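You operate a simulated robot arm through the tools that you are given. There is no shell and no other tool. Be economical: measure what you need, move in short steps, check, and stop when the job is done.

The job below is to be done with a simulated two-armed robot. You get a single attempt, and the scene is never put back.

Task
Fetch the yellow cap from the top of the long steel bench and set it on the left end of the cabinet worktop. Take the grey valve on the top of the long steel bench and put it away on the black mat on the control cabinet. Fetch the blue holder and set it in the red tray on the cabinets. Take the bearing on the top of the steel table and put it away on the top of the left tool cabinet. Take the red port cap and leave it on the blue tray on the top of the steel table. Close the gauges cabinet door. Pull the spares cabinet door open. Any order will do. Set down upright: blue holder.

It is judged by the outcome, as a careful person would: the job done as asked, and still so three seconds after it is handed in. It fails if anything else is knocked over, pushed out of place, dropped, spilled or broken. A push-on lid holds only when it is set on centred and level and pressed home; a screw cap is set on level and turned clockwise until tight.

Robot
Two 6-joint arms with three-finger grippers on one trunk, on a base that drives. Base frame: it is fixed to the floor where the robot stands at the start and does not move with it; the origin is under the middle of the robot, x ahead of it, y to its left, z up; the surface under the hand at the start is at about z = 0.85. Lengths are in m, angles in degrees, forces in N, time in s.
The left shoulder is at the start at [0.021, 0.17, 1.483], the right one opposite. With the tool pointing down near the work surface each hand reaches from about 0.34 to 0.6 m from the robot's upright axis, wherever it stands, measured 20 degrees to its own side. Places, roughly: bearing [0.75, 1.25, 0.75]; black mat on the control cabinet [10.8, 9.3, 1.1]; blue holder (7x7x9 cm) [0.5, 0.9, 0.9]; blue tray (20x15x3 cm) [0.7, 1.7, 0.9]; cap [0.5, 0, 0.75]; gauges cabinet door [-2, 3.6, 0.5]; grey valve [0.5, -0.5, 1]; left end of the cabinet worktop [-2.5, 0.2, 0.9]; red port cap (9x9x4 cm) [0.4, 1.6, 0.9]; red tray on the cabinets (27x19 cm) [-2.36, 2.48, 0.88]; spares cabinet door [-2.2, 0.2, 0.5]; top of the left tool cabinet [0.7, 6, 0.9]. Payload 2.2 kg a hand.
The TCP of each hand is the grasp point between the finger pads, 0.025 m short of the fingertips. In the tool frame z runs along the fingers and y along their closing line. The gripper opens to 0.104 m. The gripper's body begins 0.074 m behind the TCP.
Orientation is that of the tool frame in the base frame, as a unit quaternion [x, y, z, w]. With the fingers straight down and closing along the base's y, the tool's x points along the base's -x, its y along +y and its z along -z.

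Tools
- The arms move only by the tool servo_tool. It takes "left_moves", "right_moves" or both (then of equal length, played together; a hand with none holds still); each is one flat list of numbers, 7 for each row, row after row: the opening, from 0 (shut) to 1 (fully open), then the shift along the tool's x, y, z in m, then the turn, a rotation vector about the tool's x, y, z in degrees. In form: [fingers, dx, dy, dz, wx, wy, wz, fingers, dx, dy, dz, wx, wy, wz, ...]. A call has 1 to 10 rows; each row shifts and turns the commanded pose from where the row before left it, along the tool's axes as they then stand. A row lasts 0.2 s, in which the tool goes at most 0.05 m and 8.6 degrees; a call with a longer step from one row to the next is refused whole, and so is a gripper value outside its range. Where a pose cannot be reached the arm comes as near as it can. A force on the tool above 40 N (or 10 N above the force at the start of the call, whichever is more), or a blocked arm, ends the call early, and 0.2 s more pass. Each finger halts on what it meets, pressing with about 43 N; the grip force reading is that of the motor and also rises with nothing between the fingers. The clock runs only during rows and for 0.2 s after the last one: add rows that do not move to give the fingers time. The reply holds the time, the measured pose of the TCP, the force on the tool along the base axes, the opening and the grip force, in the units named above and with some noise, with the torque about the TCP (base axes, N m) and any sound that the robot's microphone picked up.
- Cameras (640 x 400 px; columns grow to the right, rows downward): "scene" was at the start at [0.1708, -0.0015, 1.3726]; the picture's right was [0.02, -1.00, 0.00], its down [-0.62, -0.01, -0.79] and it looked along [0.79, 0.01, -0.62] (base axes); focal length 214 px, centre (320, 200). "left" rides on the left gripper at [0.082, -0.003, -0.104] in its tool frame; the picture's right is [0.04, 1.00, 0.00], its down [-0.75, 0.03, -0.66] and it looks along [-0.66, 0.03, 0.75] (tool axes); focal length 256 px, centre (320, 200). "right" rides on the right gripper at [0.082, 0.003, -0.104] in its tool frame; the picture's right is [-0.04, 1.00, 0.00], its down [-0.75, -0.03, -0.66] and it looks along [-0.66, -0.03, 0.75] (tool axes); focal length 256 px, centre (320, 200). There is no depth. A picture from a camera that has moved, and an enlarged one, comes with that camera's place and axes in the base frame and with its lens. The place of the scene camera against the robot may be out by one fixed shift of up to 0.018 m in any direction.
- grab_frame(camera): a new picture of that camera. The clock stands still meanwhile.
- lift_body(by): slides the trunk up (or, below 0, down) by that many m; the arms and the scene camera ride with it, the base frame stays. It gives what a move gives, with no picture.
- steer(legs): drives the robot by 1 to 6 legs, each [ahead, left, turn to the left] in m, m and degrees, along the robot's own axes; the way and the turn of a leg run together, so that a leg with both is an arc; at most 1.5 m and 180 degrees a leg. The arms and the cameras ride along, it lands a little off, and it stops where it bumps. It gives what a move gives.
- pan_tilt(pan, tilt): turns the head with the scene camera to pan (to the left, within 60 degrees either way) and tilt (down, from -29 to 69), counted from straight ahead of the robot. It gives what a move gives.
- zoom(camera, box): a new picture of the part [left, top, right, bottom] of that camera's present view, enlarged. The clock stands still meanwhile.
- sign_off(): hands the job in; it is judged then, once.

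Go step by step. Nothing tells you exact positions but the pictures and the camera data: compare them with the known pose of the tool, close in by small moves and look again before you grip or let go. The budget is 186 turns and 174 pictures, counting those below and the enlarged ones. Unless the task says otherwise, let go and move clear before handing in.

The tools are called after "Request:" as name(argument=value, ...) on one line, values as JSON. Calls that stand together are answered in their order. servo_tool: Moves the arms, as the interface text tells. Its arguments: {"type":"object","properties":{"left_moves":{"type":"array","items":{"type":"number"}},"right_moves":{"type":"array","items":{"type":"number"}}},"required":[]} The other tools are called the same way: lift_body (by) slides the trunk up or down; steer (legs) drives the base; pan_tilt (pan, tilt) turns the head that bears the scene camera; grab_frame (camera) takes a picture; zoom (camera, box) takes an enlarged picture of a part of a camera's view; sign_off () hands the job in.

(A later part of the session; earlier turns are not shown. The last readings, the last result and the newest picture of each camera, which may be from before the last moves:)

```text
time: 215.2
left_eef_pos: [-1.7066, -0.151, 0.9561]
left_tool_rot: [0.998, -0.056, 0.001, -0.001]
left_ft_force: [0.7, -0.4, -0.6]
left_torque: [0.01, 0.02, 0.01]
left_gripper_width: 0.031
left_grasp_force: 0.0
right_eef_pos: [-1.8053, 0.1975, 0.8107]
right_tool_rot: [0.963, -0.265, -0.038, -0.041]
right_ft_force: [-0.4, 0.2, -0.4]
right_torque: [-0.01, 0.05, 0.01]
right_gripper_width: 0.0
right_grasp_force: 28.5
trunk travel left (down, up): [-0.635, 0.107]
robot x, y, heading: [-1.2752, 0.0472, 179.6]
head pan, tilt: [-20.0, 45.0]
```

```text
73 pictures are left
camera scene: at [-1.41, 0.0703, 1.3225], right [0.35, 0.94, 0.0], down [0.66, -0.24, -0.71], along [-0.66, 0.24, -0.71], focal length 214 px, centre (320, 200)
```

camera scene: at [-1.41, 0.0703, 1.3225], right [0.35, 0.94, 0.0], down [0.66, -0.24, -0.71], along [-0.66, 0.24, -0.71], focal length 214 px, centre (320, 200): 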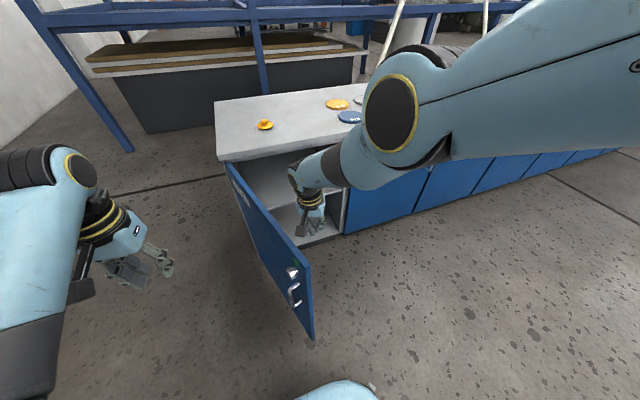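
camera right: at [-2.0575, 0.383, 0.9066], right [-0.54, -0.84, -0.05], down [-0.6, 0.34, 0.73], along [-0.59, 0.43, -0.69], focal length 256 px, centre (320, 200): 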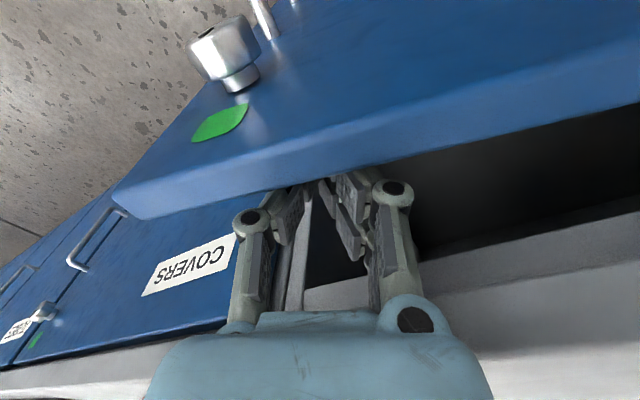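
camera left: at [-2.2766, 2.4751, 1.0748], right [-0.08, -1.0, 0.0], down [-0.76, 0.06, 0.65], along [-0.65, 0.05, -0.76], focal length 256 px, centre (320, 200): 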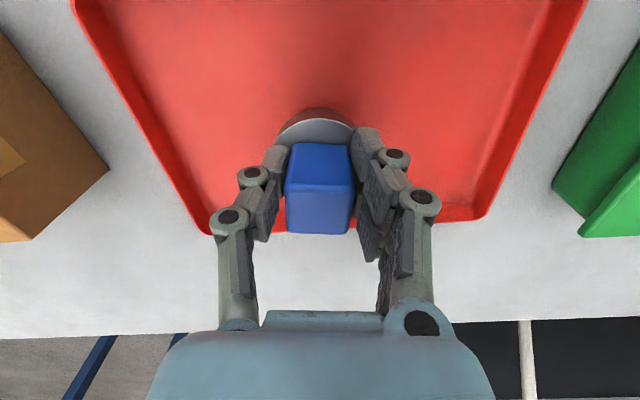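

The door is open about 60-65 degrees. One more short push, then I lift the hand out.

Request:
steer(legs=[[-0.03, 0.09, 0]])

Request:
lift_body(by=0.1)

Request:
steer(legs=[[-0.4, 0, 0]])

Request:
grab_frame(camera="scene")

```text
time: 216.4
left_eef_pos: [-1.6777, -0.2432, 0.9563]
left_tool_rot: [0.998, -0.056, 0.0, 0.0]
left_ft_force: [-0.1, -0.8, -1.0]
left_torque: [0.01, -0.01, -0.01]
left_gripper_width: 0.0313
left_grasp_force: 0.1
right_eef_pos: [-1.7768, 0.107, 0.8102]
right_tool_rot: [0.963, -0.265, -0.039, -0.039]
right_ft_force: [-0.4, -0.5, -1.0]
right_torque: [0.05, 0.0, -0.01]
right_gripper_width: 0.0001
right_grasp_force: 28.1
trunk travel left (down, up): [-0.635, 0.107]
robot x, y, heading: [-1.249, -0.0404, 179.8]
head pan, tilt: [-20.0, 45.0]
```

```text
time: 217.7
left_eef_pos: [-1.6782, -0.2418, 1.0564]
left_tool_rot: [0.998, -0.055, 0.001, -0.001]
left_ft_force: [-0.8, -0.2, -1.1]
left_torque: [0.0, 0.0, 0.01]
left_gripper_width: 0.0311
left_grasp_force: 0.0
right_eef_pos: [-1.7775, 0.1081, 0.9094]
right_tool_rot: [0.963, -0.265, -0.037, -0.041]
right_ft_force: [0.8, -0.7, 0.3]
right_torque: [0.03, 0.04, 0.0]
right_gripper_width: 0.0
right_grasp_force: 28.5
trunk travel left (down, up): [-0.735, 0.007]
robot x, y, heading: [-1.2441, -0.0418, 179.7]
head pan, tilt: [-20.0, 45.0]
```

```text
time: 220.2
left_eef_pos: [-1.2734, -0.2445, 1.0558]
left_tool_rot: [0.999, -0.053, 0.001, 0.0]
left_ft_force: [0.0, 0.4, 0.2]
left_torque: [-0.02, 0.0, 0.01]
left_gripper_width: 0.0311
left_grasp_force: 0.1
right_eef_pos: [-1.3756, 0.105, 0.91]
right_tool_rot: [0.963, -0.262, -0.039, -0.04]
right_ft_force: [0.1, -0.2, 0.9]
right_torque: [0.02, 0.0, 0.0]
right_gripper_width: 0.0
right_grasp_force: 28.2
trunk travel left (down, up): [-0.735, 0.007]
robot x, y, heading: [-0.8482, -0.0429, -180.0]
head pan, tilt: [-20.0, 45.0]
```

```text
72 pictures are left
camera scene: at [-0.9789, -0.0202, 1.4227], right [0.34, 0.94, 0.0], down [0.66, -0.24, -0.71], along [-0.66, 0.24, -0.71], focal length 214 px, centre (320, 200)
```

scene: 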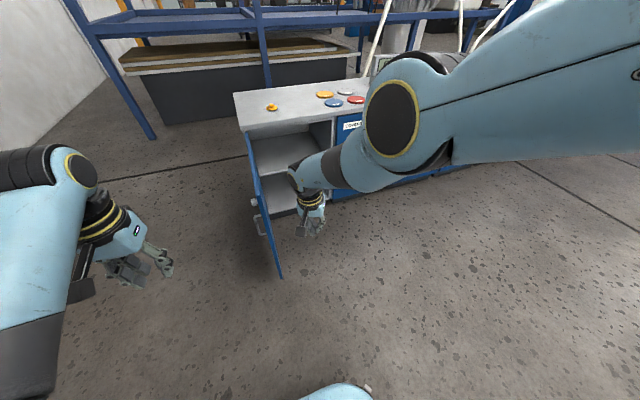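

The spares door is open about 85 degrees. Next, the bearing at about (0.674, 1.152): I turn round and drive to the steel table, taking it with the right hand.

Request:
steer(legs=[[0, 0, -90], [0, 0, -90], [0.3, 0.7, 0], [0.3, 0.65, 0]])

Request:
pan_tilt(pan=-15, tilt=38)

Request:
grab_frame(camera="scene")

```text
time: 235.5
left_eef_pos: [0.1596, 1.5305, 1.0558]
left_tool_rot: [0.041, 0.999, -0.001, -0.001]
left_ft_force: [0.1, -0.1, 0.3]
left_torque: [0.01, 0.02, -0.01]
left_gripper_width: 0.031
left_grasp_force: 0.0
right_eef_pos: [0.2674, 1.1831, 0.9099]
right_tool_rot: [0.252, 0.966, -0.04, 0.039]
right_ft_force: [0.2, -1.0, 0.1]
right_torque: [-0.03, -0.01, 0.02]
right_gripper_width: 0.0
right_grasp_force: 28.6
trunk travel left (down, up): [-0.735, 0.007]
robot x, y, heading: [-0.266, 1.3206, 1.4]
head pan, tilt: [-20.0, 45.0]
```

```text
time: 236.2
left_eef_pos: [0.1599, 1.5303, 1.056]
left_tool_rot: [0.042, 0.999, -0.001, 0.0]
left_ft_force: [0.4, -0.6, 1.0]
left_torque: [0.01, 0.0, -0.01]
left_gripper_width: 0.0312
left_grasp_force: 0.1
right_eef_pos: [0.2675, 1.1834, 0.9096]
right_tool_rot: [0.253, 0.966, -0.041, 0.04]
right_ft_force: [-0.7, 0.5, -0.3]
right_torque: [-0.03, 0.01, -0.01]
right_gripper_width: 0.0
right_grasp_force: 28.2
trunk travel left (down, up): [-0.735, 0.007]
robot x, y, heading: [-0.2628, 1.3229, 1.0]
head pan, tilt: [-15.0, 38.0]
```

```text
71 pictures are left
camera scene: at [-0.0965, 1.2999, 1.4328], right [-0.24, -0.97, 0.0], down [-0.6, 0.15, -0.79], along [0.76, -0.19, -0.62], focal length 214 px, centre (320, 200)
```

scene: 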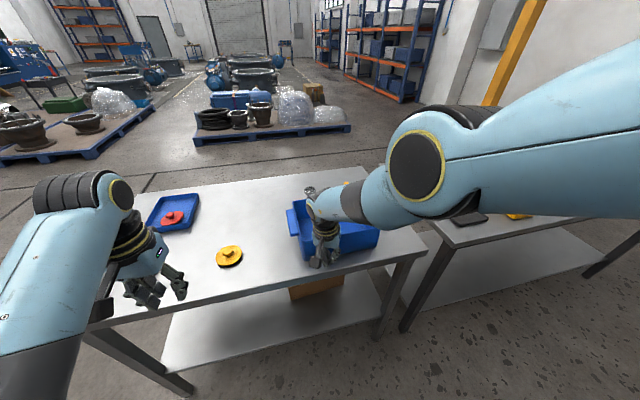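

The fingertips are lower than the bin's rim, so I must raise this arm first. I back off and test whether turning the hand further frees it to rise.

Request:
steer(legs=[[-0.3, 0, -1]])

Request:
servo_tool(right_moves=[0.3, 0, 0, 0, 0, 0, 8, 0.3, 0, 0, 0, 0, 0, 8, 0.3, 0, 0, 0, 0, 0, 8, 0.3, 0, 0, 0, 0, 0, 8, 0.3, 0, 0, -0.02, 0, 0, 0, 0.3, 0, 0, -0.02, 0, 0, 0, 0.3, 0, 0, -0.02, 0, 0, 0, 0.3, 0, 0, -0.02, 0, 0, 0, 0.3, 0, 0, -0.02, 0, 0, 0, 0.3, 0, 0, 0, 0, 0, 0])

```text
time: 238.2
left_eef_pos: [-0.1388, 1.5179, 1.0565]
left_tool_rot: [0.052, 0.999, 0.0, -0.001]
left_ft_force: [0.0, 0.3, -0.1]
left_torque: [-0.04, 0.0, 0.04]
left_gripper_width: 0.031
left_grasp_force: 0.0
right_eef_pos: [-0.0382, 1.1685, 0.9102]
right_tool_rot: [0.263, 0.963, -0.04, 0.039]
right_ft_force: [-0.1, 0.9, 0.3]
right_torque: [0.02, 0.0, 0.01]
right_gripper_width: 0.0002
right_grasp_force: 28.6
trunk travel left (down, up): [-0.735, 0.007]
robot x, y, heading: [-0.5655, 1.3158, 0.1]
head pan, tilt: [-15.0, 38.0]
```

```text
time: 240.4
left_eef_pos: [-0.138, 1.5177, 1.0569]
left_tool_rot: [0.052, 0.999, -0.001, -0.001]
left_ft_force: [1.2, 0.1, 0.3]
left_torque: [-0.01, 0.02, 0.02]
left_gripper_width: 0.0312
left_grasp_force: 0.0
right_eef_pos: [0.0026, 1.1913, 0.9734]
right_tool_rot: [0.518, 0.853, -0.032, 0.052]
right_ft_force: [-0.5, 0.1, -0.6]
right_torque: [0.0, -0.02, 0.0]
right_gripper_width: 0.0313
right_grasp_force: 0.1
right hand out of reach, approached as far as the arm can: row 5, 6, 7, 8, 9
trunk travel left (down, up): [-0.735, 0.007]
robot x, y, heading: [-0.5671, 1.3201, -0.3]
head pan, tilt: [-15.0, 38.0]
```

Request:
servo_tool(right_moves=[0.3, -0.0264, -0.0138, 0.02, 0, 0, 0, 0.3, -0.0264, -0.0138, 0.02, 0, 0, 0, 0.3, -0.0264, -0.0138, 0.02, 0, 0, 0, 0.3, -0.0264, -0.0138, 0.003, 0, 0, 0, 0.3, -0.0264, -0.0138, 0.003, 0, 0, 0, 0.3, -0.0264, -0.0138, 0.003, 0, 0, 0, 0.3, -0.0264, -0.0138, 0.003, 0, 0, 0, 0.3, 0, 0, 0, 0, 0, 0])

Request:
pan_tilt(pan=-35, tilt=25)

Request:
grab_frame(camera="scene")

```text
time: 242.2
left_eef_pos: [-0.1385, 1.5186, 1.0556]
left_tool_rot: [0.053, 0.999, 0.0, -0.002]
left_ft_force: [-0.4, 0.0, 0.1]
left_torque: [-0.01, 0.02, 0.02]
left_gripper_width: 0.031
left_grasp_force: 0.1
right_eef_pos: [-0.0009, 1.1001, 0.9424]
right_tool_rot: [0.517, 0.851, -0.054, 0.073]
right_ft_force: [0.3, -0.1, 0.5]
right_torque: [0.0, -0.02, 0.02]
right_gripper_width: 0.0309
right_grasp_force: 0.0
right hand out of reach, approached as far as the arm can: row 1, 2, 3, 4, 5, 6, 7
trunk travel left (down, up): [-0.735, 0.007]
robot x, y, heading: [-0.5684, 1.3175, 0.0]
head pan, tilt: [-15.0, 38.0]
```

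```text
time: 243.1
left_eef_pos: [-0.1374, 1.5189, 1.0564]
left_tool_rot: [0.053, 0.999, 0.0, -0.001]
left_ft_force: [-0.2, 0.3, 0.6]
left_torque: [0.0, -0.01, -0.02]
left_gripper_width: 0.031
left_grasp_force: 0.0
right_eef_pos: [-0.0011, 1.099, 0.9423]
right_tool_rot: [0.517, 0.851, -0.052, 0.074]
right_ft_force: [-0.1, 0.5, -0.1]
right_torque: [0.0, 0.0, 0.04]
right_gripper_width: 0.0314
right_grasp_force: 0.0
trunk travel left (down, up): [-0.735, 0.007]
robot x, y, heading: [-0.5643, 1.3186, -0.1]
head pan, tilt: [-35.0, 25.0]
```

```text
70 pictures are left
camera scene: at [-0.4071, 1.2625, 1.4532], right [-0.57, -0.82, 0.0], down [-0.35, 0.24, -0.91], along [0.74, -0.52, -0.42], focal length 214 px, centre (320, 200)
```

scene: 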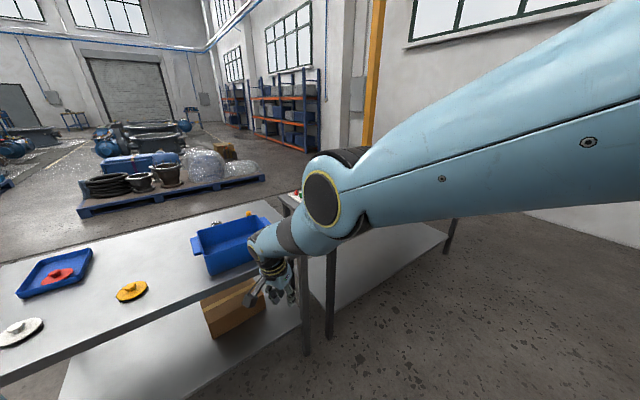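

Request:
servo_tool(right_moves=[0.3, 0, 0, 0, 0, 0, 8, 0.3, 0, 0, 0, 0, 0, 8, 0.3, 0, 0, 0, 0, 0, 8, 0.3, 0, 0, 0, 0, 0, 8, 0.3, 0, 0, 0, 0, 0, 8, 0.3, 0, 0, 0, 0, 0, 8, 0.3, 0, 0, 0, 0, 0, 0])

```text
time: 244.7
left_eef_pos: [-0.1381, 1.5183, 1.0567]
left_tool_rot: [0.053, 0.999, 0.0, -0.001]
left_ft_force: [-1.0, 0.2, 0.0]
left_torque: [0.0, -0.01, -0.01]
left_gripper_width: 0.0311
left_grasp_force: 0.1
right_eef_pos: [-0.0035, 1.1039, 0.9401]
right_tool_rot: [0.799, 0.595, -0.019, 0.086]
right_ft_force: [0.3, 0.3, 0.1]
right_torque: [0.01, 0.02, -0.02]
right_gripper_width: 0.0313
right_grasp_force: 0.1
right hand out of reach, approached as far as the arm can: row 1, 3
trunk travel left (down, up): [-0.735, 0.007]
robot x, y, heading: [-0.566, 1.3136, -0.2]
head pan, tilt: [-35.0, 25.0]
```

Request:
servo_tool(right_moves=[0.3, -0.0073, -0.0239, -0.0018, 0, 0, 0, 0.3, -0.0073, -0.0239, -0.0018, 0, 0, 0, 0.3, -0.0073, -0.0239, -0.0018, 0, 0, 0, 0.3, -0.0073, -0.0239, -0.0018, 0, 0, 0, 0.3, 0, 0, 0, 0, 0, 0])

```text
time: 245.8
left_eef_pos: [-0.1376, 1.5178, 1.0574]
left_tool_rot: [0.051, 0.999, 0.0, -0.001]
left_ft_force: [-0.8, -0.3, -0.4]
left_torque: [0.0, -0.02, -0.01]
left_gripper_width: 0.0312
left_grasp_force: 0.0
right_eef_pos: [-0.0452, 1.1131, 0.8905]
right_tool_rot: [0.798, 0.596, -0.02, 0.084]
right_ft_force: [-0.2, 0.0, 0.8]
right_torque: [0.0, 0.0, -0.01]
right_gripper_width: 0.031
right_grasp_force: 0.0
right hand out of reach, approached as far as the arm can: row 1, 2, 3, 4
trunk travel left (down, up): [-0.735, 0.007]
robot x, y, heading: [-0.57, 1.3183, 0.1]
head pan, tilt: [-35.0, 25.0]
```

The right arm is stuck nearly straight. I'll leave it out of the way instead: I swing it up and forward, well above everything, and do the rest with the left hand.

Request:
servo_tool(right_moves=[0.3, 0.0035, 0.0315, -0.0355, 0, 0, 0, 0.3, 0.0035, 0.0315, -0.0355, 0, 0, 0, 0.3, 0.0035, 0.0315, -0.0355, 0, 0, 0, 0.3, 0.0035, 0.0315, -0.0355, 0, 0, 0, 0.3, 0.0035, 0.0315, -0.0355, 0, 0, 0, 0.3, 0.002, 0.02, -0.044, 0, 0, 0, 0.3, 0.002, 0.02, -0.044, 0, 0, 0, 0.3, 0.002, 0.01, -0.048, 0, 0, 0, 0.3, 0, 0, 0, 0, 0, 0])

Request:
grab_frame(camera="scene")

```text
time: 247.8
left_eef_pos: [-0.1378, 1.5173, 1.0562]
left_tool_rot: [0.052, 0.999, 0.0, -0.001]
left_ft_force: [0.4, -0.1, 0.5]
left_torque: [0.02, 0.0, 0.0]
left_gripper_width: 0.0314
left_grasp_force: 0.1
right_eef_pos: [0.0871, 1.1577, 1.2431]
right_tool_rot: [0.798, 0.596, -0.022, 0.089]
right_ft_force: [-0.2, 0.2, -0.6]
right_torque: [0.0, 0.05, 0.02]
right_gripper_width: 0.0313
right_grasp_force: 0.0
right hand out of reach, approached as far as the arm can: row 1, 3, 4, 5, 6, 7
trunk travel left (down, up): [-0.735, 0.007]
robot x, y, heading: [-0.5702, 1.3155, 0.0]
head pan, tilt: [-35.0, 25.0]
```

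```text
69 pictures are left
camera scene: at [-0.4068, 1.2622, 1.4531], right [-0.57, -0.82, 0.0], down [-0.35, 0.24, -0.91], along [0.74, -0.52, -0.42], focal length 214 px, centre (320, 200)
```

scene: 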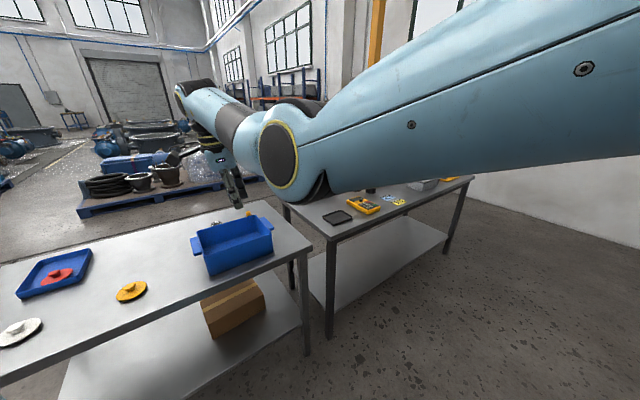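

The right hand is now high and clear. With the left I go for the bearing at (0.674, 1.152): I drive to about (0.03, 1.07).

Request:
steer(legs=[[0, -0.245, 0], [0.6, 0, 0]])

Request:
servo_tool(left_moves=[0.7, -0.03, -0.02, -0.01, 0, 0, -3, 0.7, -0.03, -0.02, 0, 0, 0, -3, 0.7, -0.03, -0.02, 0, 0, 0, 0, 0.7, -0.02, -0.02, 0, 0, 0, 0, 0.7, 0, 0, 0, 0, 0, 0])

Request:
grab_frame(camera="left")

```text
time: 252.6
left_eef_pos: [0.4428, 1.2835, 1.0565]
left_tool_rot: [0.049, 0.999, 0.0, -0.001]
left_ft_force: [0.0, 0.3, -0.2]
left_torque: [0.02, 0.02, -0.02]
left_gripper_width: 0.0312
left_grasp_force: 0.1
right_eef_pos: [0.6735, 0.9258, 1.2426]
right_tool_rot: [0.796, 0.599, -0.021, 0.09]
right_ft_force: [-0.6, -0.4, -0.4]
right_torque: [0.01, 0.0, 0.01]
right_gripper_width: 0.0313
right_grasp_force: 0.1
trunk travel left (down, up): [-0.735, 0.007]
robot x, y, heading: [0.0158, 1.0836, 0.5]
head pan, tilt: [-35.0, 25.0]
```

```text
time: 253.8
left_eef_pos: [0.5531, 1.2028, 1.0682]
left_tool_rot: [-0.005, 1.0, 0.001, 0.0]
left_ft_force: [-0.5, -0.6, 1.2]
left_torque: [-0.01, 0.04, -0.03]
left_gripper_width: 0.0728
left_grasp_force: 0.1
right_eef_pos: [0.6723, 0.9258, 1.2426]
right_tool_rot: [0.796, 0.598, -0.021, 0.089]
right_ft_force: [-0.1, 0.1, 0.4]
right_torque: [0.02, 0.0, -0.01]
right_gripper_width: 0.0312
right_grasp_force: 0.1
trunk travel left (down, up): [-0.735, 0.007]
robot x, y, heading: [0.0131, 1.0835, 0.4]
head pan, tilt: [-35.0, 25.0]
```

```text
68 pictures are left
camera left: at [0.4733, 1.1977, 1.1717], right [-0.05, 1.0, 0.0], down [0.75, 0.04, 0.66], along [0.66, 0.04, -0.75], focal length 256 px, centre (320, 200)
```

left: 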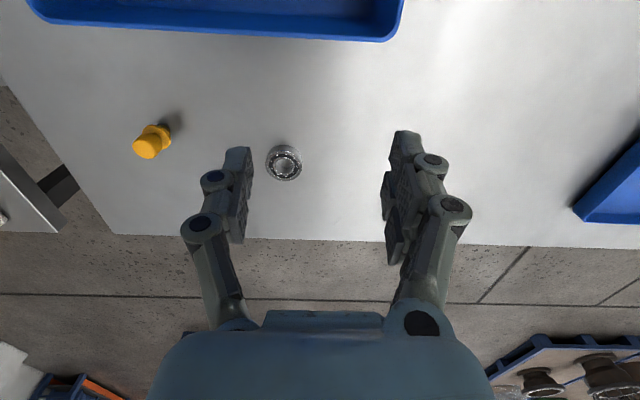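

Bearing reads (0.678, 1.160), about 5.3 cm across. I move 7 cm ahead, lower the trunk 10 cm and reach over it.

Request:
steer(legs=[[0.07, 0, 0]])

Request:
lift_body(by=-0.1)

Request:
servo_tool(left_moves=[0.8, -0.02, -0.015, 0, 0, 0, 0, 0.8, -0.02, -0.015, 0, 0, 0, 0, 0.8, -0.015, -0.012, 0, 0, 0, 0, 0.8, 0, 0, 0, 0, 0, 0])

Request:
grab_frame(camera="left")

```text
time: 254.8
left_eef_pos: [0.6204, 1.2028, 1.0676]
left_tool_rot: [-0.005, 1.0, 0.002, 0.0]
left_ft_force: [1.3, 0.0, 0.1]
left_torque: [-0.01, -0.02, 0.0]
left_gripper_width: 0.073
left_grasp_force: 0.1
right_eef_pos: [0.7393, 0.9276, 1.2429]
right_tool_rot: [0.796, 0.599, -0.02, 0.091]
right_ft_force: [0.2, -0.7, -0.3]
right_torque: [0.01, 0.0, 0.01]
right_gripper_width: 0.0312
right_grasp_force: 0.1
trunk travel left (down, up): [-0.735, 0.007]
robot x, y, heading: [0.0838, 1.0833, 0.6]
head pan, tilt: [-35.0, 25.0]
```

```text
time: 256.1
left_eef_pos: [0.6221, 1.2046, 0.9672]
left_tool_rot: [-0.005, 1.0, 0.003, -0.001]
left_ft_force: [0.3, 0.3, 0.2]
left_torque: [0.0, -0.01, -0.06]
left_gripper_width: 0.073
left_grasp_force: 0.0
right_eef_pos: [0.742, 0.9275, 1.143]
right_tool_rot: [0.796, 0.598, -0.021, 0.09]
right_ft_force: [0.0, 0.3, 0.6]
right_torque: [0.02, -0.04, -0.03]
right_gripper_width: 0.0313
right_grasp_force: 0.1
trunk travel left (down, up): [-0.635, 0.107]
robot x, y, heading: [0.0849, 1.0829, 0.5]
head pan, tilt: [-35.0, 25.0]
```

```text
time: 257.1
left_eef_pos: [0.6791, 1.1628, 0.9656]
left_tool_rot: [-0.006, 1.0, 0.002, -0.001]
left_ft_force: [0.3, 0.2, -0.2]
left_torque: [0.02, 0.03, 0.0]
left_gripper_width: 0.0832
left_grasp_force: 0.1
right_eef_pos: [0.7403, 0.9274, 1.1423]
right_tool_rot: [0.796, 0.598, -0.02, 0.09]
right_ft_force: [0.2, 1.1, 0.5]
right_torque: [0.02, -0.02, -0.02]
right_gripper_width: 0.0311
right_grasp_force: 0.0
trunk travel left (down, up): [-0.635, 0.107]
robot x, y, heading: [0.0855, 1.083, 0.3]
head pan, tilt: [-35.0, 25.0]
```

```text
67 pictures are left
camera left: at [0.5978, 1.1586, 1.07], right [-0.05, 1.0, 0.0], down [0.76, 0.04, 0.65], along [0.65, 0.04, -0.76], focal length 256 px, centre (320, 200)
```

left: 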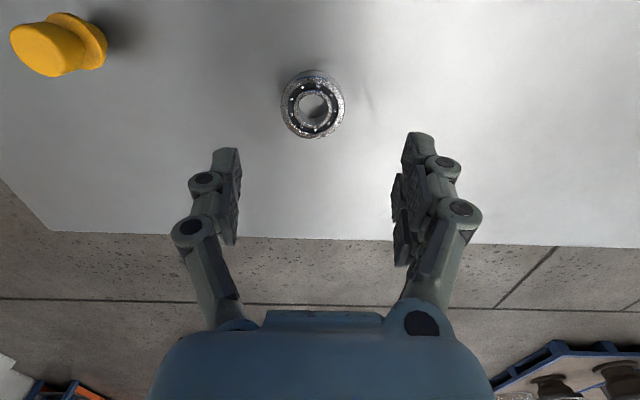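

Bearing at (0.672, 1.158). I descend over it and check.

Request:
servo_tool(left_moves=[0.8, 0.006, -0.004, 0.025, 0, 0, 0, 0.8, 0, 0, 0.025, 0, 0, 0, 0.8, 0, 0, 0.012, 0, 0, 0, 0.8, 0, 0, 0, 0, 0, 0])

Request:
grab_frame(camera="left")

```text
time: 258.1
left_eef_pos: [0.6599, 1.1619, 0.91]
left_tool_rot: [-0.006, 1.0, 0.001, -0.001]
left_ft_force: [-0.5, 0.5, 0.0]
left_torque: [-0.03, -0.03, 0.01]
left_gripper_width: 0.0832
left_grasp_force: 0.1
left hand out of reach, approached as far as the arm can: row 2, 3
right_eef_pos: [0.742, 0.9265, 1.1417]
right_tool_rot: [0.796, 0.598, -0.022, 0.089]
right_ft_force: [0.2, 0.7, 1.1]
right_torque: [0.0, 0.03, 0.0]
right_gripper_width: 0.0312
right_grasp_force: 0.1
trunk travel left (down, up): [-0.635, 0.107]
robot x, y, heading: [0.0878, 1.0794, 0.2]
head pan, tilt: [-35.0, 25.0]
```

```text
66 pictures are left
camera left: at [0.579, 1.1582, 1.0146], right [-0.05, 1.0, 0.0], down [0.76, 0.04, 0.65], along [0.65, 0.04, -0.76], focal length 256 px, centre (320, 200)
```

left: 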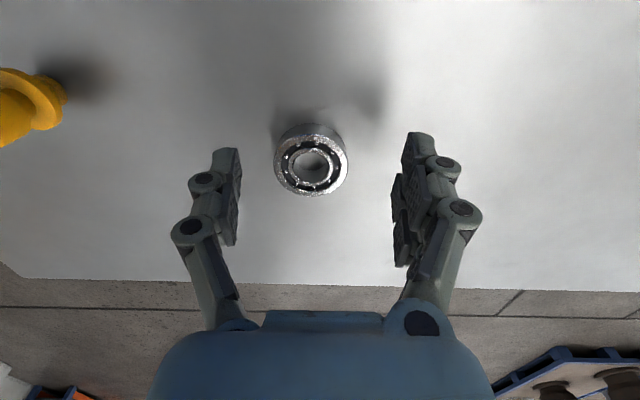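

At full stretch again, so I raise the hand a bit, lower the trunk and creep 1.5 cm ahead.

Request:
servo_tool(left_moves=[0.8, 0, 0, -0.025, 0, 0, 0, 0.8, 0, 0, -0.025, 0, 0, 0, 0.8, 0, 0, 0, 0, 0, 0])

Request:
lift_body(by=-0.06)

Request:
steer(legs=[[0.012, 0, 0]])

Request:
grab_frame(camera="left")

```text
time: 258.9
left_eef_pos: [0.6576, 1.1639, 0.9612]
left_tool_rot: [-0.005, 1.0, 0.001, -0.002]
left_ft_force: [0.3, -0.5, 0.1]
left_torque: [0.01, -0.01, -0.04]
left_gripper_width: 0.0832
left_grasp_force: 0.0
right_eef_pos: [0.7425, 0.9283, 1.1418]
right_tool_rot: [0.796, 0.598, -0.02, 0.091]
right_ft_force: [0.3, -0.7, -0.6]
right_torque: [0.01, 0.02, -0.02]
right_gripper_width: 0.0312
right_grasp_force: 0.1
trunk travel left (down, up): [-0.635, 0.107]
robot x, y, heading: [0.0849, 1.0789, 0.5]
head pan, tilt: [-35.0, 25.0]
```

```text
time: 259.9
left_eef_pos: [0.66, 1.1648, 0.901]
left_tool_rot: [-0.006, 1.0, 0.002, -0.001]
left_ft_force: [0.8, -0.7, -0.5]
left_torque: [0.03, -0.03, 0.02]
left_gripper_width: 0.0834
left_grasp_force: 0.1
right_eef_pos: [0.7416, 0.927, 1.083]
right_tool_rot: [0.796, 0.599, -0.021, 0.091]
right_ft_force: [0.0, 0.0, 0.5]
right_torque: [-0.03, -0.02, -0.02]
right_gripper_width: 0.0311
right_grasp_force: 0.1
trunk travel left (down, up): [-0.575, 0.167]
robot x, y, heading: [0.0847, 1.079, 0.7]
head pan, tilt: [-35.0, 25.0]
```

```text
time: 260.6
left_eef_pos: [0.665, 1.1587, 0.8995]
left_tool_rot: [0.001, 1.0, 0.001, -0.002]
left_ft_force: [0.8, 0.4, -0.1]
left_torque: [-0.01, 0.03, -0.01]
left_gripper_width: 0.0832
left_grasp_force: 0.1
right_eef_pos: [0.7436, 0.9201, 1.0819]
right_tool_rot: [0.799, 0.594, -0.022, 0.091]
right_ft_force: [-0.6, -0.6, -0.5]
right_torque: [-0.01, -0.01, 0.0]
right_gripper_width: 0.0311
right_grasp_force: 0.0
trunk travel left (down, up): [-0.575, 0.167]
robot x, y, heading: [0.0866, 1.0845, -0.3]
head pan, tilt: [-35.0, 25.0]
```

```text
65 pictures are left
camera left: at [0.5846, 1.1554, 1.0042], right [-0.04, 1.0, 0.0], down [0.76, 0.03, 0.65], along [0.65, 0.03, -0.76], focal length 256 px, centre (320, 200)
```

left: 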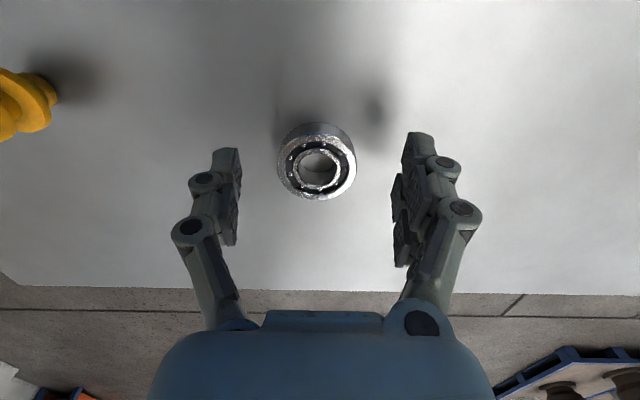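

I shift 8 mm ahead, go down 2 cm with tips just above the table, and close on the bearing.

Request:
servo_tool(left_moves=[0.8, -0.008, -0.001, 0.008, 0, 0, 0, 0.8, 0, 0, 0.007, 0, 0, 0, 0.8, 0, 0, 0.005, 0, 0, 0, 0.8, 0, 0, 0, 0, 0, 0])

Request:
grab_frame(camera="left")

```text
time: 261.6
left_eef_pos: [0.672, 1.1565, 0.8803]
left_tool_rot: [0.001, 1.0, 0.002, -0.002]
left_ft_force: [0.0, 0.3, 0.3]
left_torque: [-0.02, 0.05, 0.01]
left_gripper_width: 0.0831
left_grasp_force: 0.1
right_eef_pos: [0.7437, 0.9196, 1.0825]
right_tool_rot: [0.8, 0.593, -0.022, 0.09]
right_ft_force: [0.8, 0.4, -0.1]
right_torque: [0.01, 0.01, 0.01]
right_gripper_width: 0.0312
right_grasp_force: 0.0
trunk travel left (down, up): [-0.575, 0.167]
robot x, y, heading: [0.089, 1.0838, -0.4]
head pan, tilt: [-35.0, 25.0]
```

```text
64 pictures are left
camera left: at [0.5917, 1.1524, 0.985], right [-0.04, 1.0, 0.0], down [0.76, 0.03, 0.65], along [0.65, 0.03, -0.76], focal length 256 px, centre (320, 200)
```

left: 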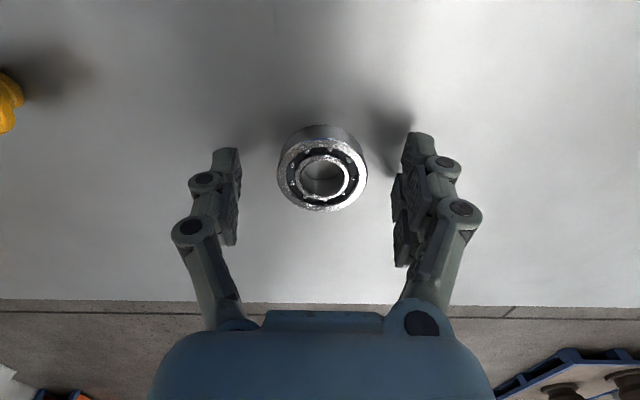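

Centred; I close and lift.

Request:
servo_tool(left_moves=[0.5, 0, 0, 0, 0, 0, 0, 0.3, 0, 0, 0, 0, 0, 0, 0.3, 0, 0, 0, 0, 0, 0, 0.3, 0, 0, 0, 0, 0, 0, 0.3, 0, 0, -0.02, 0, 0, 0, 0.3, 0, 0, -0.03, 0, 0, 0, 0.3, 0, 0, -0.03, 0, 0, 0, 0.3, 0, 0, 0, 0, 0, 0])

Request:
grab_frame(camera="left")

```text
time: 263.4
left_eef_pos: [0.6738, 1.155, 0.9607]
left_tool_rot: [0.0, 1.0, 0.001, -0.001]
left_ft_force: [0.1, -0.6, -2.0]
left_torque: [0.0, 0.01, -0.01]
left_gripper_width: 0.0502
left_grasp_force: 43.3
right_eef_pos: [0.7453, 0.919, 1.0823]
right_tool_rot: [0.799, 0.594, -0.021, 0.089]
right_ft_force: [0.6, -0.7, -0.3]
right_torque: [-0.01, 0.02, 0.0]
right_gripper_width: 0.0315
right_grasp_force: 0.2
trunk travel left (down, up): [-0.575, 0.167]
robot x, y, heading: [0.0894, 1.079, -0.3]
head pan, tilt: [-35.0, 25.0]
```

```text
63 pictures are left
camera left: at [0.5935, 1.1516, 1.0645], right [-0.04, 1.0, 0.0], down [0.76, 0.03, 0.65], along [0.65, 0.03, -0.76], focal length 256 px, centre (320, 200)
```

left: 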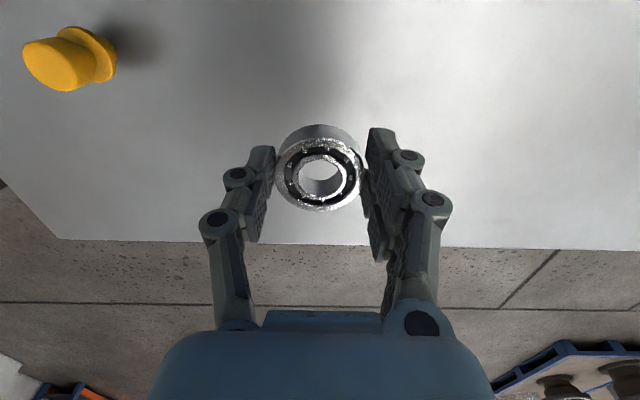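

Bearing held (5 cm). I raise the trunk, back off, turn left and look toward the tool cabinets.

Request:
lift_body(by=0.16)

Request:
steer(legs=[[-0.7, 0, 0], [0, 0, 90], [1.3, 0, 0]])

Request:
pan_tilt(pan=-5, tilt=20)

Request:
grab_frame(camera="scene")

```text
time: 265.3
left_eef_pos: [0.6725, 1.1562, 1.1205]
left_tool_rot: [0.001, 1.0, 0.002, -0.001]
left_ft_force: [-0.4, -0.3, -1.7]
left_torque: [-0.04, 0.0, -0.02]
left_gripper_width: 0.0499
left_grasp_force: 43.0
right_eef_pos: [0.7449, 0.9193, 1.2417]
right_tool_rot: [0.799, 0.594, -0.022, 0.089]
right_ft_force: [-0.8, 0.6, 0.0]
right_torque: [-0.02, -0.01, 0.01]
right_gripper_width: 0.0312
right_grasp_force: 0.1
trunk travel left (down, up): [-0.735, 0.007]
robot x, y, heading: [0.0879, 1.082, -0.3]
head pan, tilt: [-35.0, 25.0]
```

```text
time: 279.1
left_eef_pos: [-0.628, 2.9797, 1.1196]
left_tool_rot: [-0.695, 0.719, 0.0, -0.002]
left_ft_force: [0.7, 0.3, -2.3]
left_torque: [0.0, -0.01, 0.03]
left_gripper_width: 0.0502
left_grasp_force: 42.7
right_eef_pos: [-0.3875, 3.0427, 1.2418]
right_tool_rot: [0.162, 0.982, 0.047, 0.079]
right_ft_force: [-0.8, -0.2, -0.5]
right_torque: [0.04, 0.01, 0.01]
right_gripper_width: 0.0311
right_grasp_force: 0.1
trunk travel left (down, up): [-0.735, 0.007]
robot x, y, heading: [-0.5731, 2.3958, 88.0]
head pan, tilt: [-35.0, 25.0]
```

```text
time: 280.0
left_eef_pos: [-0.6276, 2.9805, 1.1197]
left_tool_rot: [-0.695, 0.719, 0.0, -0.003]
left_ft_force: [0.4, 0.2, -1.3]
left_torque: [-0.03, 0.0, 0.03]
left_gripper_width: 0.05
left_grasp_force: 43.1
right_eef_pos: [-0.3898, 3.0431, 1.2418]
right_tool_rot: [0.162, 0.982, 0.048, 0.08]
right_ft_force: [-0.3, -1.0, -0.5]
right_torque: [0.01, 0.0, 0.01]
right_gripper_width: 0.0314
right_grasp_force: 0.0
trunk travel left (down, up): [-0.735, 0.007]
robot x, y, heading: [-0.575, 2.3935, 87.7]
head pan, tilt: [-5.0, 20.0]
```

```text
62 pictures are left
camera scene: at [-0.5455, 2.5544, 1.4613], right [0.99, -0.13, 0.0], down [-0.04, -0.34, -0.94], along [0.12, 0.93, -0.34], focal length 214 px, centre (320, 200)
```

scene: 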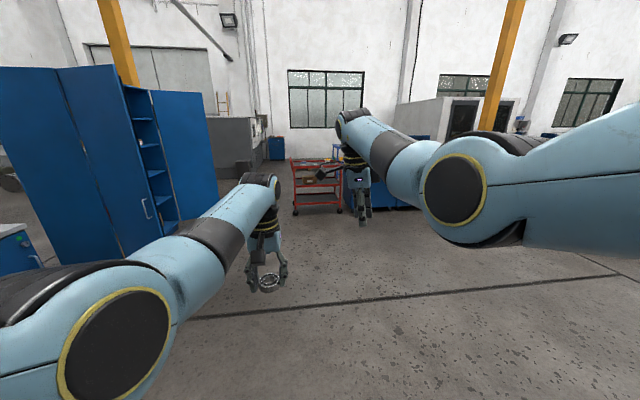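

The blue tool cabinets are behind the right hand, next to a red cart. I drive closer and across.

Request:
steer(legs=[[0.8, -0.6, 2], [1.0, -0.3, 0]])

Request:
grab_frame(camera="scene")

```text
time: 290.2
left_eef_pos: [0.273, 4.7665, 1.1192]
left_tool_rot: [-0.707, 0.707, 0.0, -0.002]
left_ft_force: [0.0, 0.3, -1.5]
left_torque: [-0.01, 0.01, 0.02]
left_gripper_width: 0.0501
left_grasp_force: 43.0
right_eef_pos: [0.5108, 4.8383, 1.2414]
right_tool_rot: [0.145, 0.985, 0.048, 0.078]
right_ft_force: [1.2, -0.4, -0.9]
right_torque: [-0.04, 0.03, 0.01]
right_gripper_width: 0.0313
right_grasp_force: 0.1
trunk travel left (down, up): [-0.735, 0.007]
robot x, y, heading: [0.3472, 4.1811, 90.0]
head pan, tilt: [-5.0, 20.0]
```

```text
61 pictures are left
camera scene: at [0.3709, 4.3434, 1.4613], right [1.0, -0.09, 0.0], down [-0.03, -0.34, -0.94], along [0.08, 0.94, -0.34], focal length 214 px, centre (320, 200)
```

scene: 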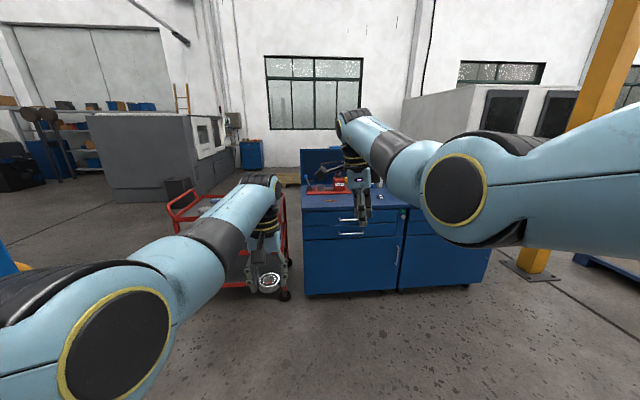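

Request:
zoom(camera="scene", box=[280, 140, 440, 240])

```text
4.00 times, centred on (360, 190) of scene
camera zoom: at [0.3709, 4.3434, 1.4613], right [1.0, -0.09, 0.0], down [-0.03, -0.34, -0.94], along [0.08, 0.94, -0.34], focal length 858 px, centre (160, 240)
```

zoom: 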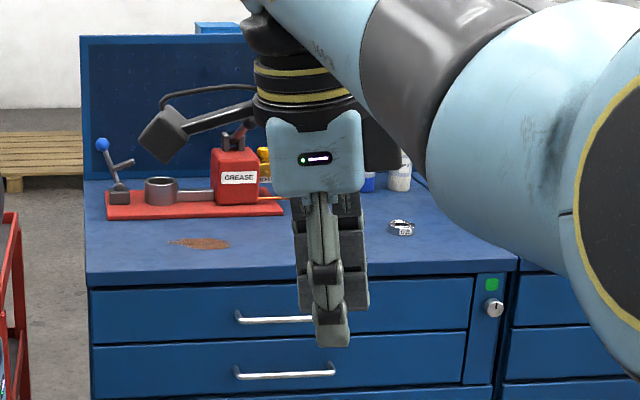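

The left tool cabinet top has free space around (0.78, 5.85), clear of the stain, the red tray and the small ring. I drive over to place the bearing there.

Request:
steer(legs=[[0, -0.5, 0], [1.0, 0, 0]])

Request:
grab_frame(camera="left")

Request:
pan_tilt(pan=5, tilt=42)

Request:
grab_frame(camera="scene")

```text
time: 298.1
left_eef_pos: [0.7836, 5.7844, 1.1201]
left_tool_rot: [-0.707, 0.707, 0.0, -0.002]
left_ft_force: [0.4, 0.1, -1.5]
left_torque: [0.0, 0.02, -0.04]
left_gripper_width: 0.0499
left_grasp_force: 42.8
right_eef_pos: [1.0203, 5.8549, 1.2416]
right_tool_rot: [0.145, 0.985, 0.049, 0.079]
right_ft_force: [-0.6, -0.3, 0.6]
right_torque: [-0.01, -0.01, -0.02]
right_gripper_width: 0.0312
right_grasp_force: 0.1
trunk travel left (down, up): [-0.735, 0.007]
robot x, y, heading: [0.8567, 5.2001, 89.7]
head pan, tilt: [-5.0, 20.0]
```

```text
59 pictures are left
camera left: at [0.7871, 5.702, 1.224], right [-1.0, -0.04, 0.0], down [-0.03, 0.76, 0.65], along [-0.03, 0.65, -0.76], focal length 256 px, centre (320, 200)
```

left: 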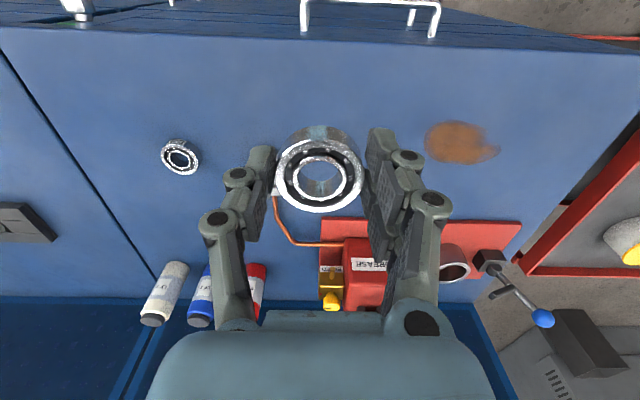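

```text
time: 298.9
left_eef_pos: [0.7837, 5.7832, 1.1188]
left_tool_rot: [0.707, -0.707, 0.0, 0.002]
left_ft_force: [-0.3, 0.0, -1.4]
left_torque: [-0.03, 0.01, -0.01]
left_gripper_width: 0.0502
left_grasp_force: 42.7
right_eef_pos: [1.0184, 5.8546, 1.2408]
right_tool_rot: [0.145, 0.985, 0.048, 0.079]
right_ft_force: [0.0, 0.8, -0.4]
right_torque: [-0.01, -0.05, -0.03]
right_gripper_width: 0.0313
right_grasp_force: 0.0
trunk travel left (down, up): [-0.735, 0.007]
robot x, y, heading: [0.859, 5.2024, 90.1]
head pan, tilt: [5.0, 42.0]
```

```text
58 pictures are left
camera scene: at [0.8651, 5.3506, 1.427], right [1.0, 0.09, 0.0], down [0.06, -0.67, -0.74], along [-0.06, 0.74, -0.67], focal length 214 px, centre (320, 200)
```

scene: 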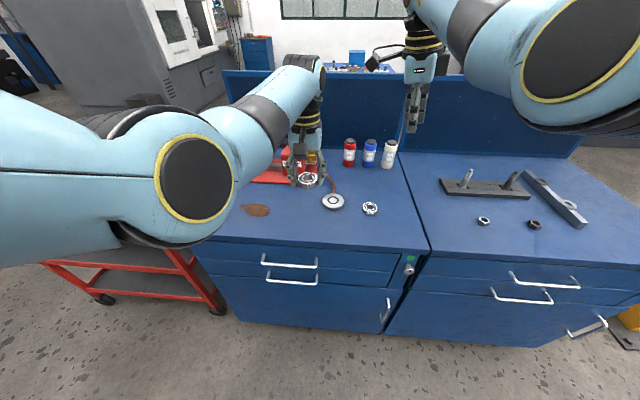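

Request:
zoom(camera="scene", box=[220, 140, 420, 265])

```text
3.20 times, centred on (320, 202) of scene
camera zoom: at [0.8651, 5.3506, 1.427], right [1.0, 0.09, 0.0], down [0.06, -0.67, -0.74], along [-0.06, 0.74, -0.67], focal length 686 px, centre (320, 192)
```

zoom: 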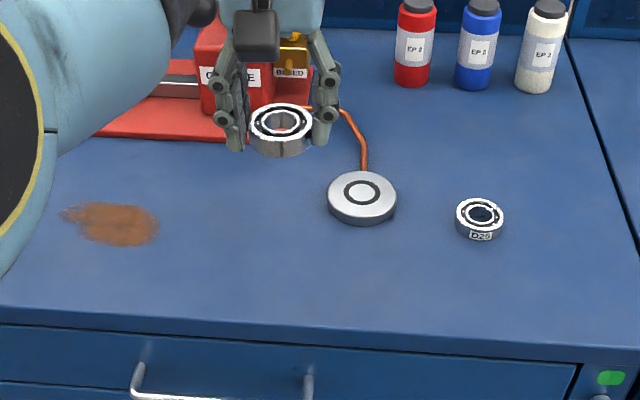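

A heating pad with its cable sits at (0.87, 5.92); the clear spot is about (0.755, 5.80). I drive 7 cm ahead, draw the hand in, and lower partway.

Request:
servo_tool(left_moves=[0.3, 0.025, 0.014, 0.02, 0, 0, 0, 0.3, 0.025, 0.014, 0.02, 0, 0, 0, 0.3, 0, 0, 0.03, 0, 0, 0, 0.3, 0, 0, 0, 0, 0, 0])

Request:
steer(legs=[[0.07, 0, 0]])

Request:
servo_tool(left_moves=[0.3, 0, 0, 0.03, 0, 0, 0, 0.3, 0, 0, 0.03, 0, 0, 0, 0.3, 0, 0, 0.02, 0, 0, 0, 0.3, 0, 0, 0, 0, 0, 0])

Request:
zoom(camera="scene", box=[220, 150, 420, 275])

Request:
grab_frame(camera="left")

```text
time: 299.9
left_eef_pos: [0.7447, 5.7417, 1.0547]
left_tool_rot: [0.711, -0.703, -0.01, 0.002]
left_ft_force: [0.1, 0.4, -0.6]
left_torque: [0.01, -0.03, -0.01]
left_gripper_width: 0.05
left_grasp_force: 42.8
right_eef_pos: [1.0181, 5.8544, 1.2422]
right_tool_rot: [0.145, 0.985, 0.048, 0.079]
right_ft_force: [0.3, -0.2, 0.4]
right_torque: [0.0, -0.05, -0.04]
right_gripper_width: 0.0314
right_grasp_force: 0.1
trunk travel left (down, up): [-0.735, 0.007]
robot x, y, heading: [0.8563, 5.1992, 89.8]
head pan, tilt: [5.0, 42.0]
```

```text
time: 300.9
left_eef_pos: [0.7453, 5.806, 1.0519]
left_tool_rot: [0.71, -0.704, -0.009, 0.005]
left_ft_force: [1.3, -0.1, -1.6]
left_torque: [0.01, 0.02, -0.02]
left_gripper_width: 0.0501
left_grasp_force: 42.8
right_eef_pos: [1.0208, 5.9195, 1.2431]
right_tool_rot: [0.146, 0.985, 0.049, 0.079]
right_ft_force: [-1.2, 0.2, 0.3]
right_torque: [-0.01, 0.0, 0.01]
right_gripper_width: 0.0313
right_grasp_force: 0.1
trunk travel left (down, up): [-0.735, 0.007]
robot x, y, heading: [0.86, 5.2667, 89.8]
head pan, tilt: [5.0, 42.0]
```

```text
time: 301.9
left_eef_pos: [0.7447, 5.8085, 0.9688]
left_tool_rot: [0.71, -0.704, -0.009, 0.005]
left_ft_force: [0.9, -0.3, -0.5]
left_torque: [0.0, -0.01, 0.01]
left_gripper_width: 0.0501
left_grasp_force: 43.3
right_eef_pos: [1.0209, 5.9213, 1.2428]
right_tool_rot: [0.146, 0.985, 0.048, 0.078]
right_ft_force: [0.1, -0.4, -0.4]
right_torque: [0.03, 0.02, -0.02]
right_gripper_width: 0.031
right_grasp_force: 0.0
trunk travel left (down, up): [-0.735, 0.007]
robot x, y, heading: [0.8588, 5.2666, 90.0]
head pan, tilt: [5.0, 42.0]
```

```text
3.20 times, centred on (320, 212) of scene
camera zoom: at [0.8654, 5.4171, 1.4271], right [1.0, 0.08, 0.0], down [0.06, -0.67, -0.74], along [-0.06, 0.74, -0.67], focal length 686 px, centre (320, 160)
```

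zoom: 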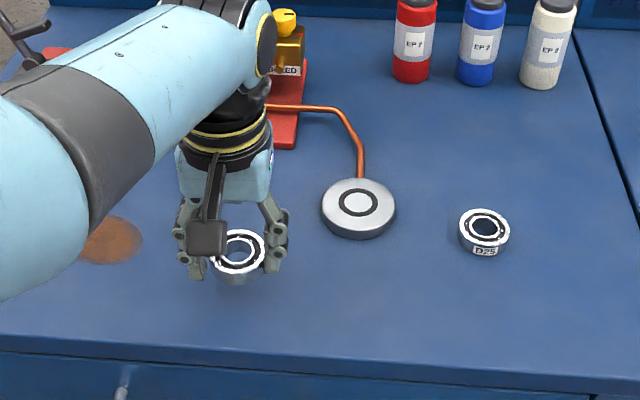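

```text
55 pictures are left
camera left: at [0.7515, 5.7255, 1.0734], right [-1.0, -0.05, 0.02], down [-0.02, 0.75, 0.66], along [-0.05, 0.66, -0.75], focal length 256 px, centre (320, 200)
```

left: 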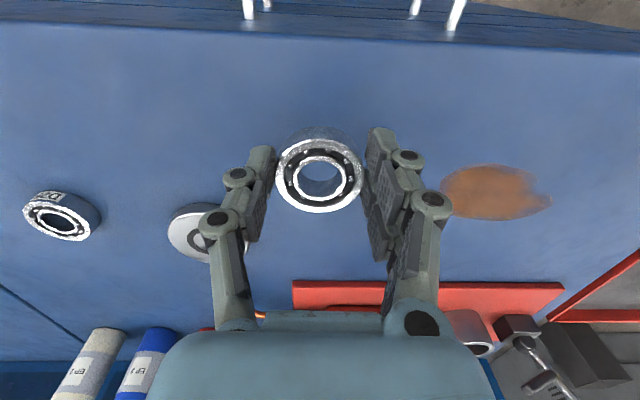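

The spot is clear. I lower in steps to contact.

Request:
servo_tool(left_moves=[0.3, 0, 0, 0.015, 0, 0, 0, 0.3, 0, 0, 0.01, 0, 0, 0, 0.3, 0, 0, 0.006, 0, 0, 0, 0.3, 0, 0, 0.004, 0, 0, 0, 0.3, 0, 0, 0, 0, 0, 0])

```text
time: 303.1
left_eef_pos: [0.7416, 5.8069, 0.9373]
left_tool_rot: [0.71, -0.704, -0.009, 0.005]
left_ft_force: [0.7, -0.3, -1.8]
left_torque: [-0.02, 0.02, -0.01]
left_gripper_width: 0.0501
left_grasp_force: 43.1
right_eef_pos: [1.0209, 5.9208, 1.2411]
right_tool_rot: [0.146, 0.985, 0.048, 0.078]
right_ft_force: [-0.1, 0.6, -0.7]
right_torque: [0.01, 0.0, -0.01]
right_gripper_width: 0.0311
right_grasp_force: 0.1
trunk travel left (down, up): [-0.735, 0.007]
robot x, y, heading: [0.8542, 5.2639, 89.8]
head pan, tilt: [5.0, 42.0]
```

Request:
servo_tool(left_moves=[0.3, 0, 0, 0.004, 0, 0, 0, 0.3, 0, 0, 0.004, 0, 0, 0, 0.3, 0, 0, 0.003, 0, 0, 0, 0.3, 0, 0, 0, 0, 0, 0])

Request:
zoom(camera="scene", box=[250, 190, 346, 250])

```text
time: 304.1
left_eef_pos: [0.7398, 5.8019, 0.9303]
left_tool_rot: [0.71, -0.705, -0.008, 0.005]
left_ft_force: [-0.3, 0.0, -2.3]
left_torque: [0.01, 0.03, -0.01]
left_gripper_width: 0.0501
left_grasp_force: 43.4
left hand out of reach, approached as far as the arm can: row 1, 3
right_eef_pos: [1.0211, 5.9225, 1.241]
right_tool_rot: [0.145, 0.985, 0.048, 0.078]
right_ft_force: [-0.1, 0.1, 0.4]
right_torque: [-0.01, -0.01, 0.01]
right_gripper_width: 0.0315
right_grasp_force: 0.0
trunk travel left (down, up): [-0.735, 0.007]
robot x, y, heading: [0.8599, 5.2644, 89.9]
head pan, tilt: [5.0, 42.0]
```

```text
6.67 times, centred on (298, 220) of scene
camera zoom: at [0.8655, 5.4186, 1.4269], right [1.0, 0.08, 0.0], down [0.06, -0.67, -0.74], along [-0.06, 0.74, -0.67], focal length 1430 px, centre (467, 67)
```

zoom: 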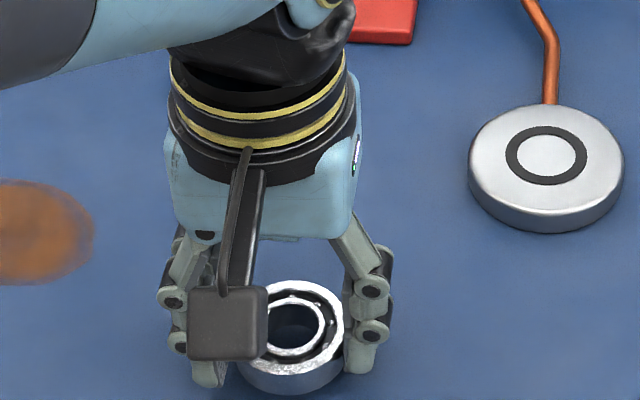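

Reach limit again. I trade 3 cm of trunk for arm and go on down.

Request:
servo_tool(left_moves=[0.3, 0.004, 0, -0.015, 0, 0, 0, 0.3, 0.004, 0, -0.017, 0, 0, 0, 0.3, 0, 0, 0, 0, 0, 0])

Request:
lift_body(by=-0.03)

Request:
servo_tool(left_moves=[0.3, 0, 0, 0.004, 0, 0, 0, 0.3, 0, 0, 0.004, 0, 0, 0, 0.3, 0, 0, 0, 0, 0, 0])

```text
time: 304.9
left_eef_pos: [0.7472, 5.8124, 0.9491]
left_tool_rot: [0.71, -0.704, -0.009, 0.005]
left_ft_force: [-0.1, 0.3, -1.5]
left_torque: [-0.03, 0.0, 0.02]
left_gripper_width: 0.0501
left_grasp_force: 43.1
left hand out of reach, approached as far as the arm can: row 1, 2
right_eef_pos: [1.021, 5.922, 1.2427]
right_tool_rot: [0.146, 0.985, 0.047, 0.078]
right_ft_force: [-0.5, 0.6, -0.1]
right_torque: [0.0, -0.01, 0.0]
right_gripper_width: 0.0311
right_grasp_force: 0.0
trunk travel left (down, up): [-0.735, 0.007]
robot x, y, heading: [0.8579, 5.2709, 89.8]
head pan, tilt: [5.0, 42.0]
```

```text
time: 305.7
left_eef_pos: [0.746, 5.8133, 0.9202]
left_tool_rot: [0.71, -0.704, -0.011, 0.004]
left_ft_force: [-1.2, -1.6, 27.1]
left_torque: [-0.52, -0.01, -0.03]
left_gripper_width: 0.0497
left_grasp_force: 43.4
right_eef_pos: [1.0212, 5.9208, 1.2136]
right_tool_rot: [0.146, 0.985, 0.049, 0.079]
right_ft_force: [0.0, 0.8, -0.3]
right_torque: [-0.04, -0.03, -0.01]
right_gripper_width: 0.0313
right_grasp_force: 0.1
trunk travel left (down, up): [-0.705, 0.037]
robot x, y, heading: [0.8611, 5.2689, 89.8]
head pan, tilt: [5.0, 42.0]
```

```text
time: 306.5
left_eef_pos: [0.7455, 5.8139, 0.9156]
left_tool_rot: [0.709, -0.705, -0.012, 0.002]
left_ft_force: [1.5, 9.2, 35.9]
left_torque: [0.57, -0.17, 0.08]
left_gripper_width: 0.05
left_grasp_force: 43.4
right_eef_pos: [1.0218, 5.9207, 1.2137]
right_tool_rot: [0.145, 0.985, 0.048, 0.078]
right_ft_force: [0.2, 0.1, 0.2]
right_torque: [-0.01, 0.02, -0.02]
right_gripper_width: 0.0312
right_grasp_force: 0.1
trunk travel left (down, up): [-0.705, 0.037]
robot x, y, heading: [0.858, 5.2653, 89.9]
head pan, tilt: [5.0, 42.0]
```

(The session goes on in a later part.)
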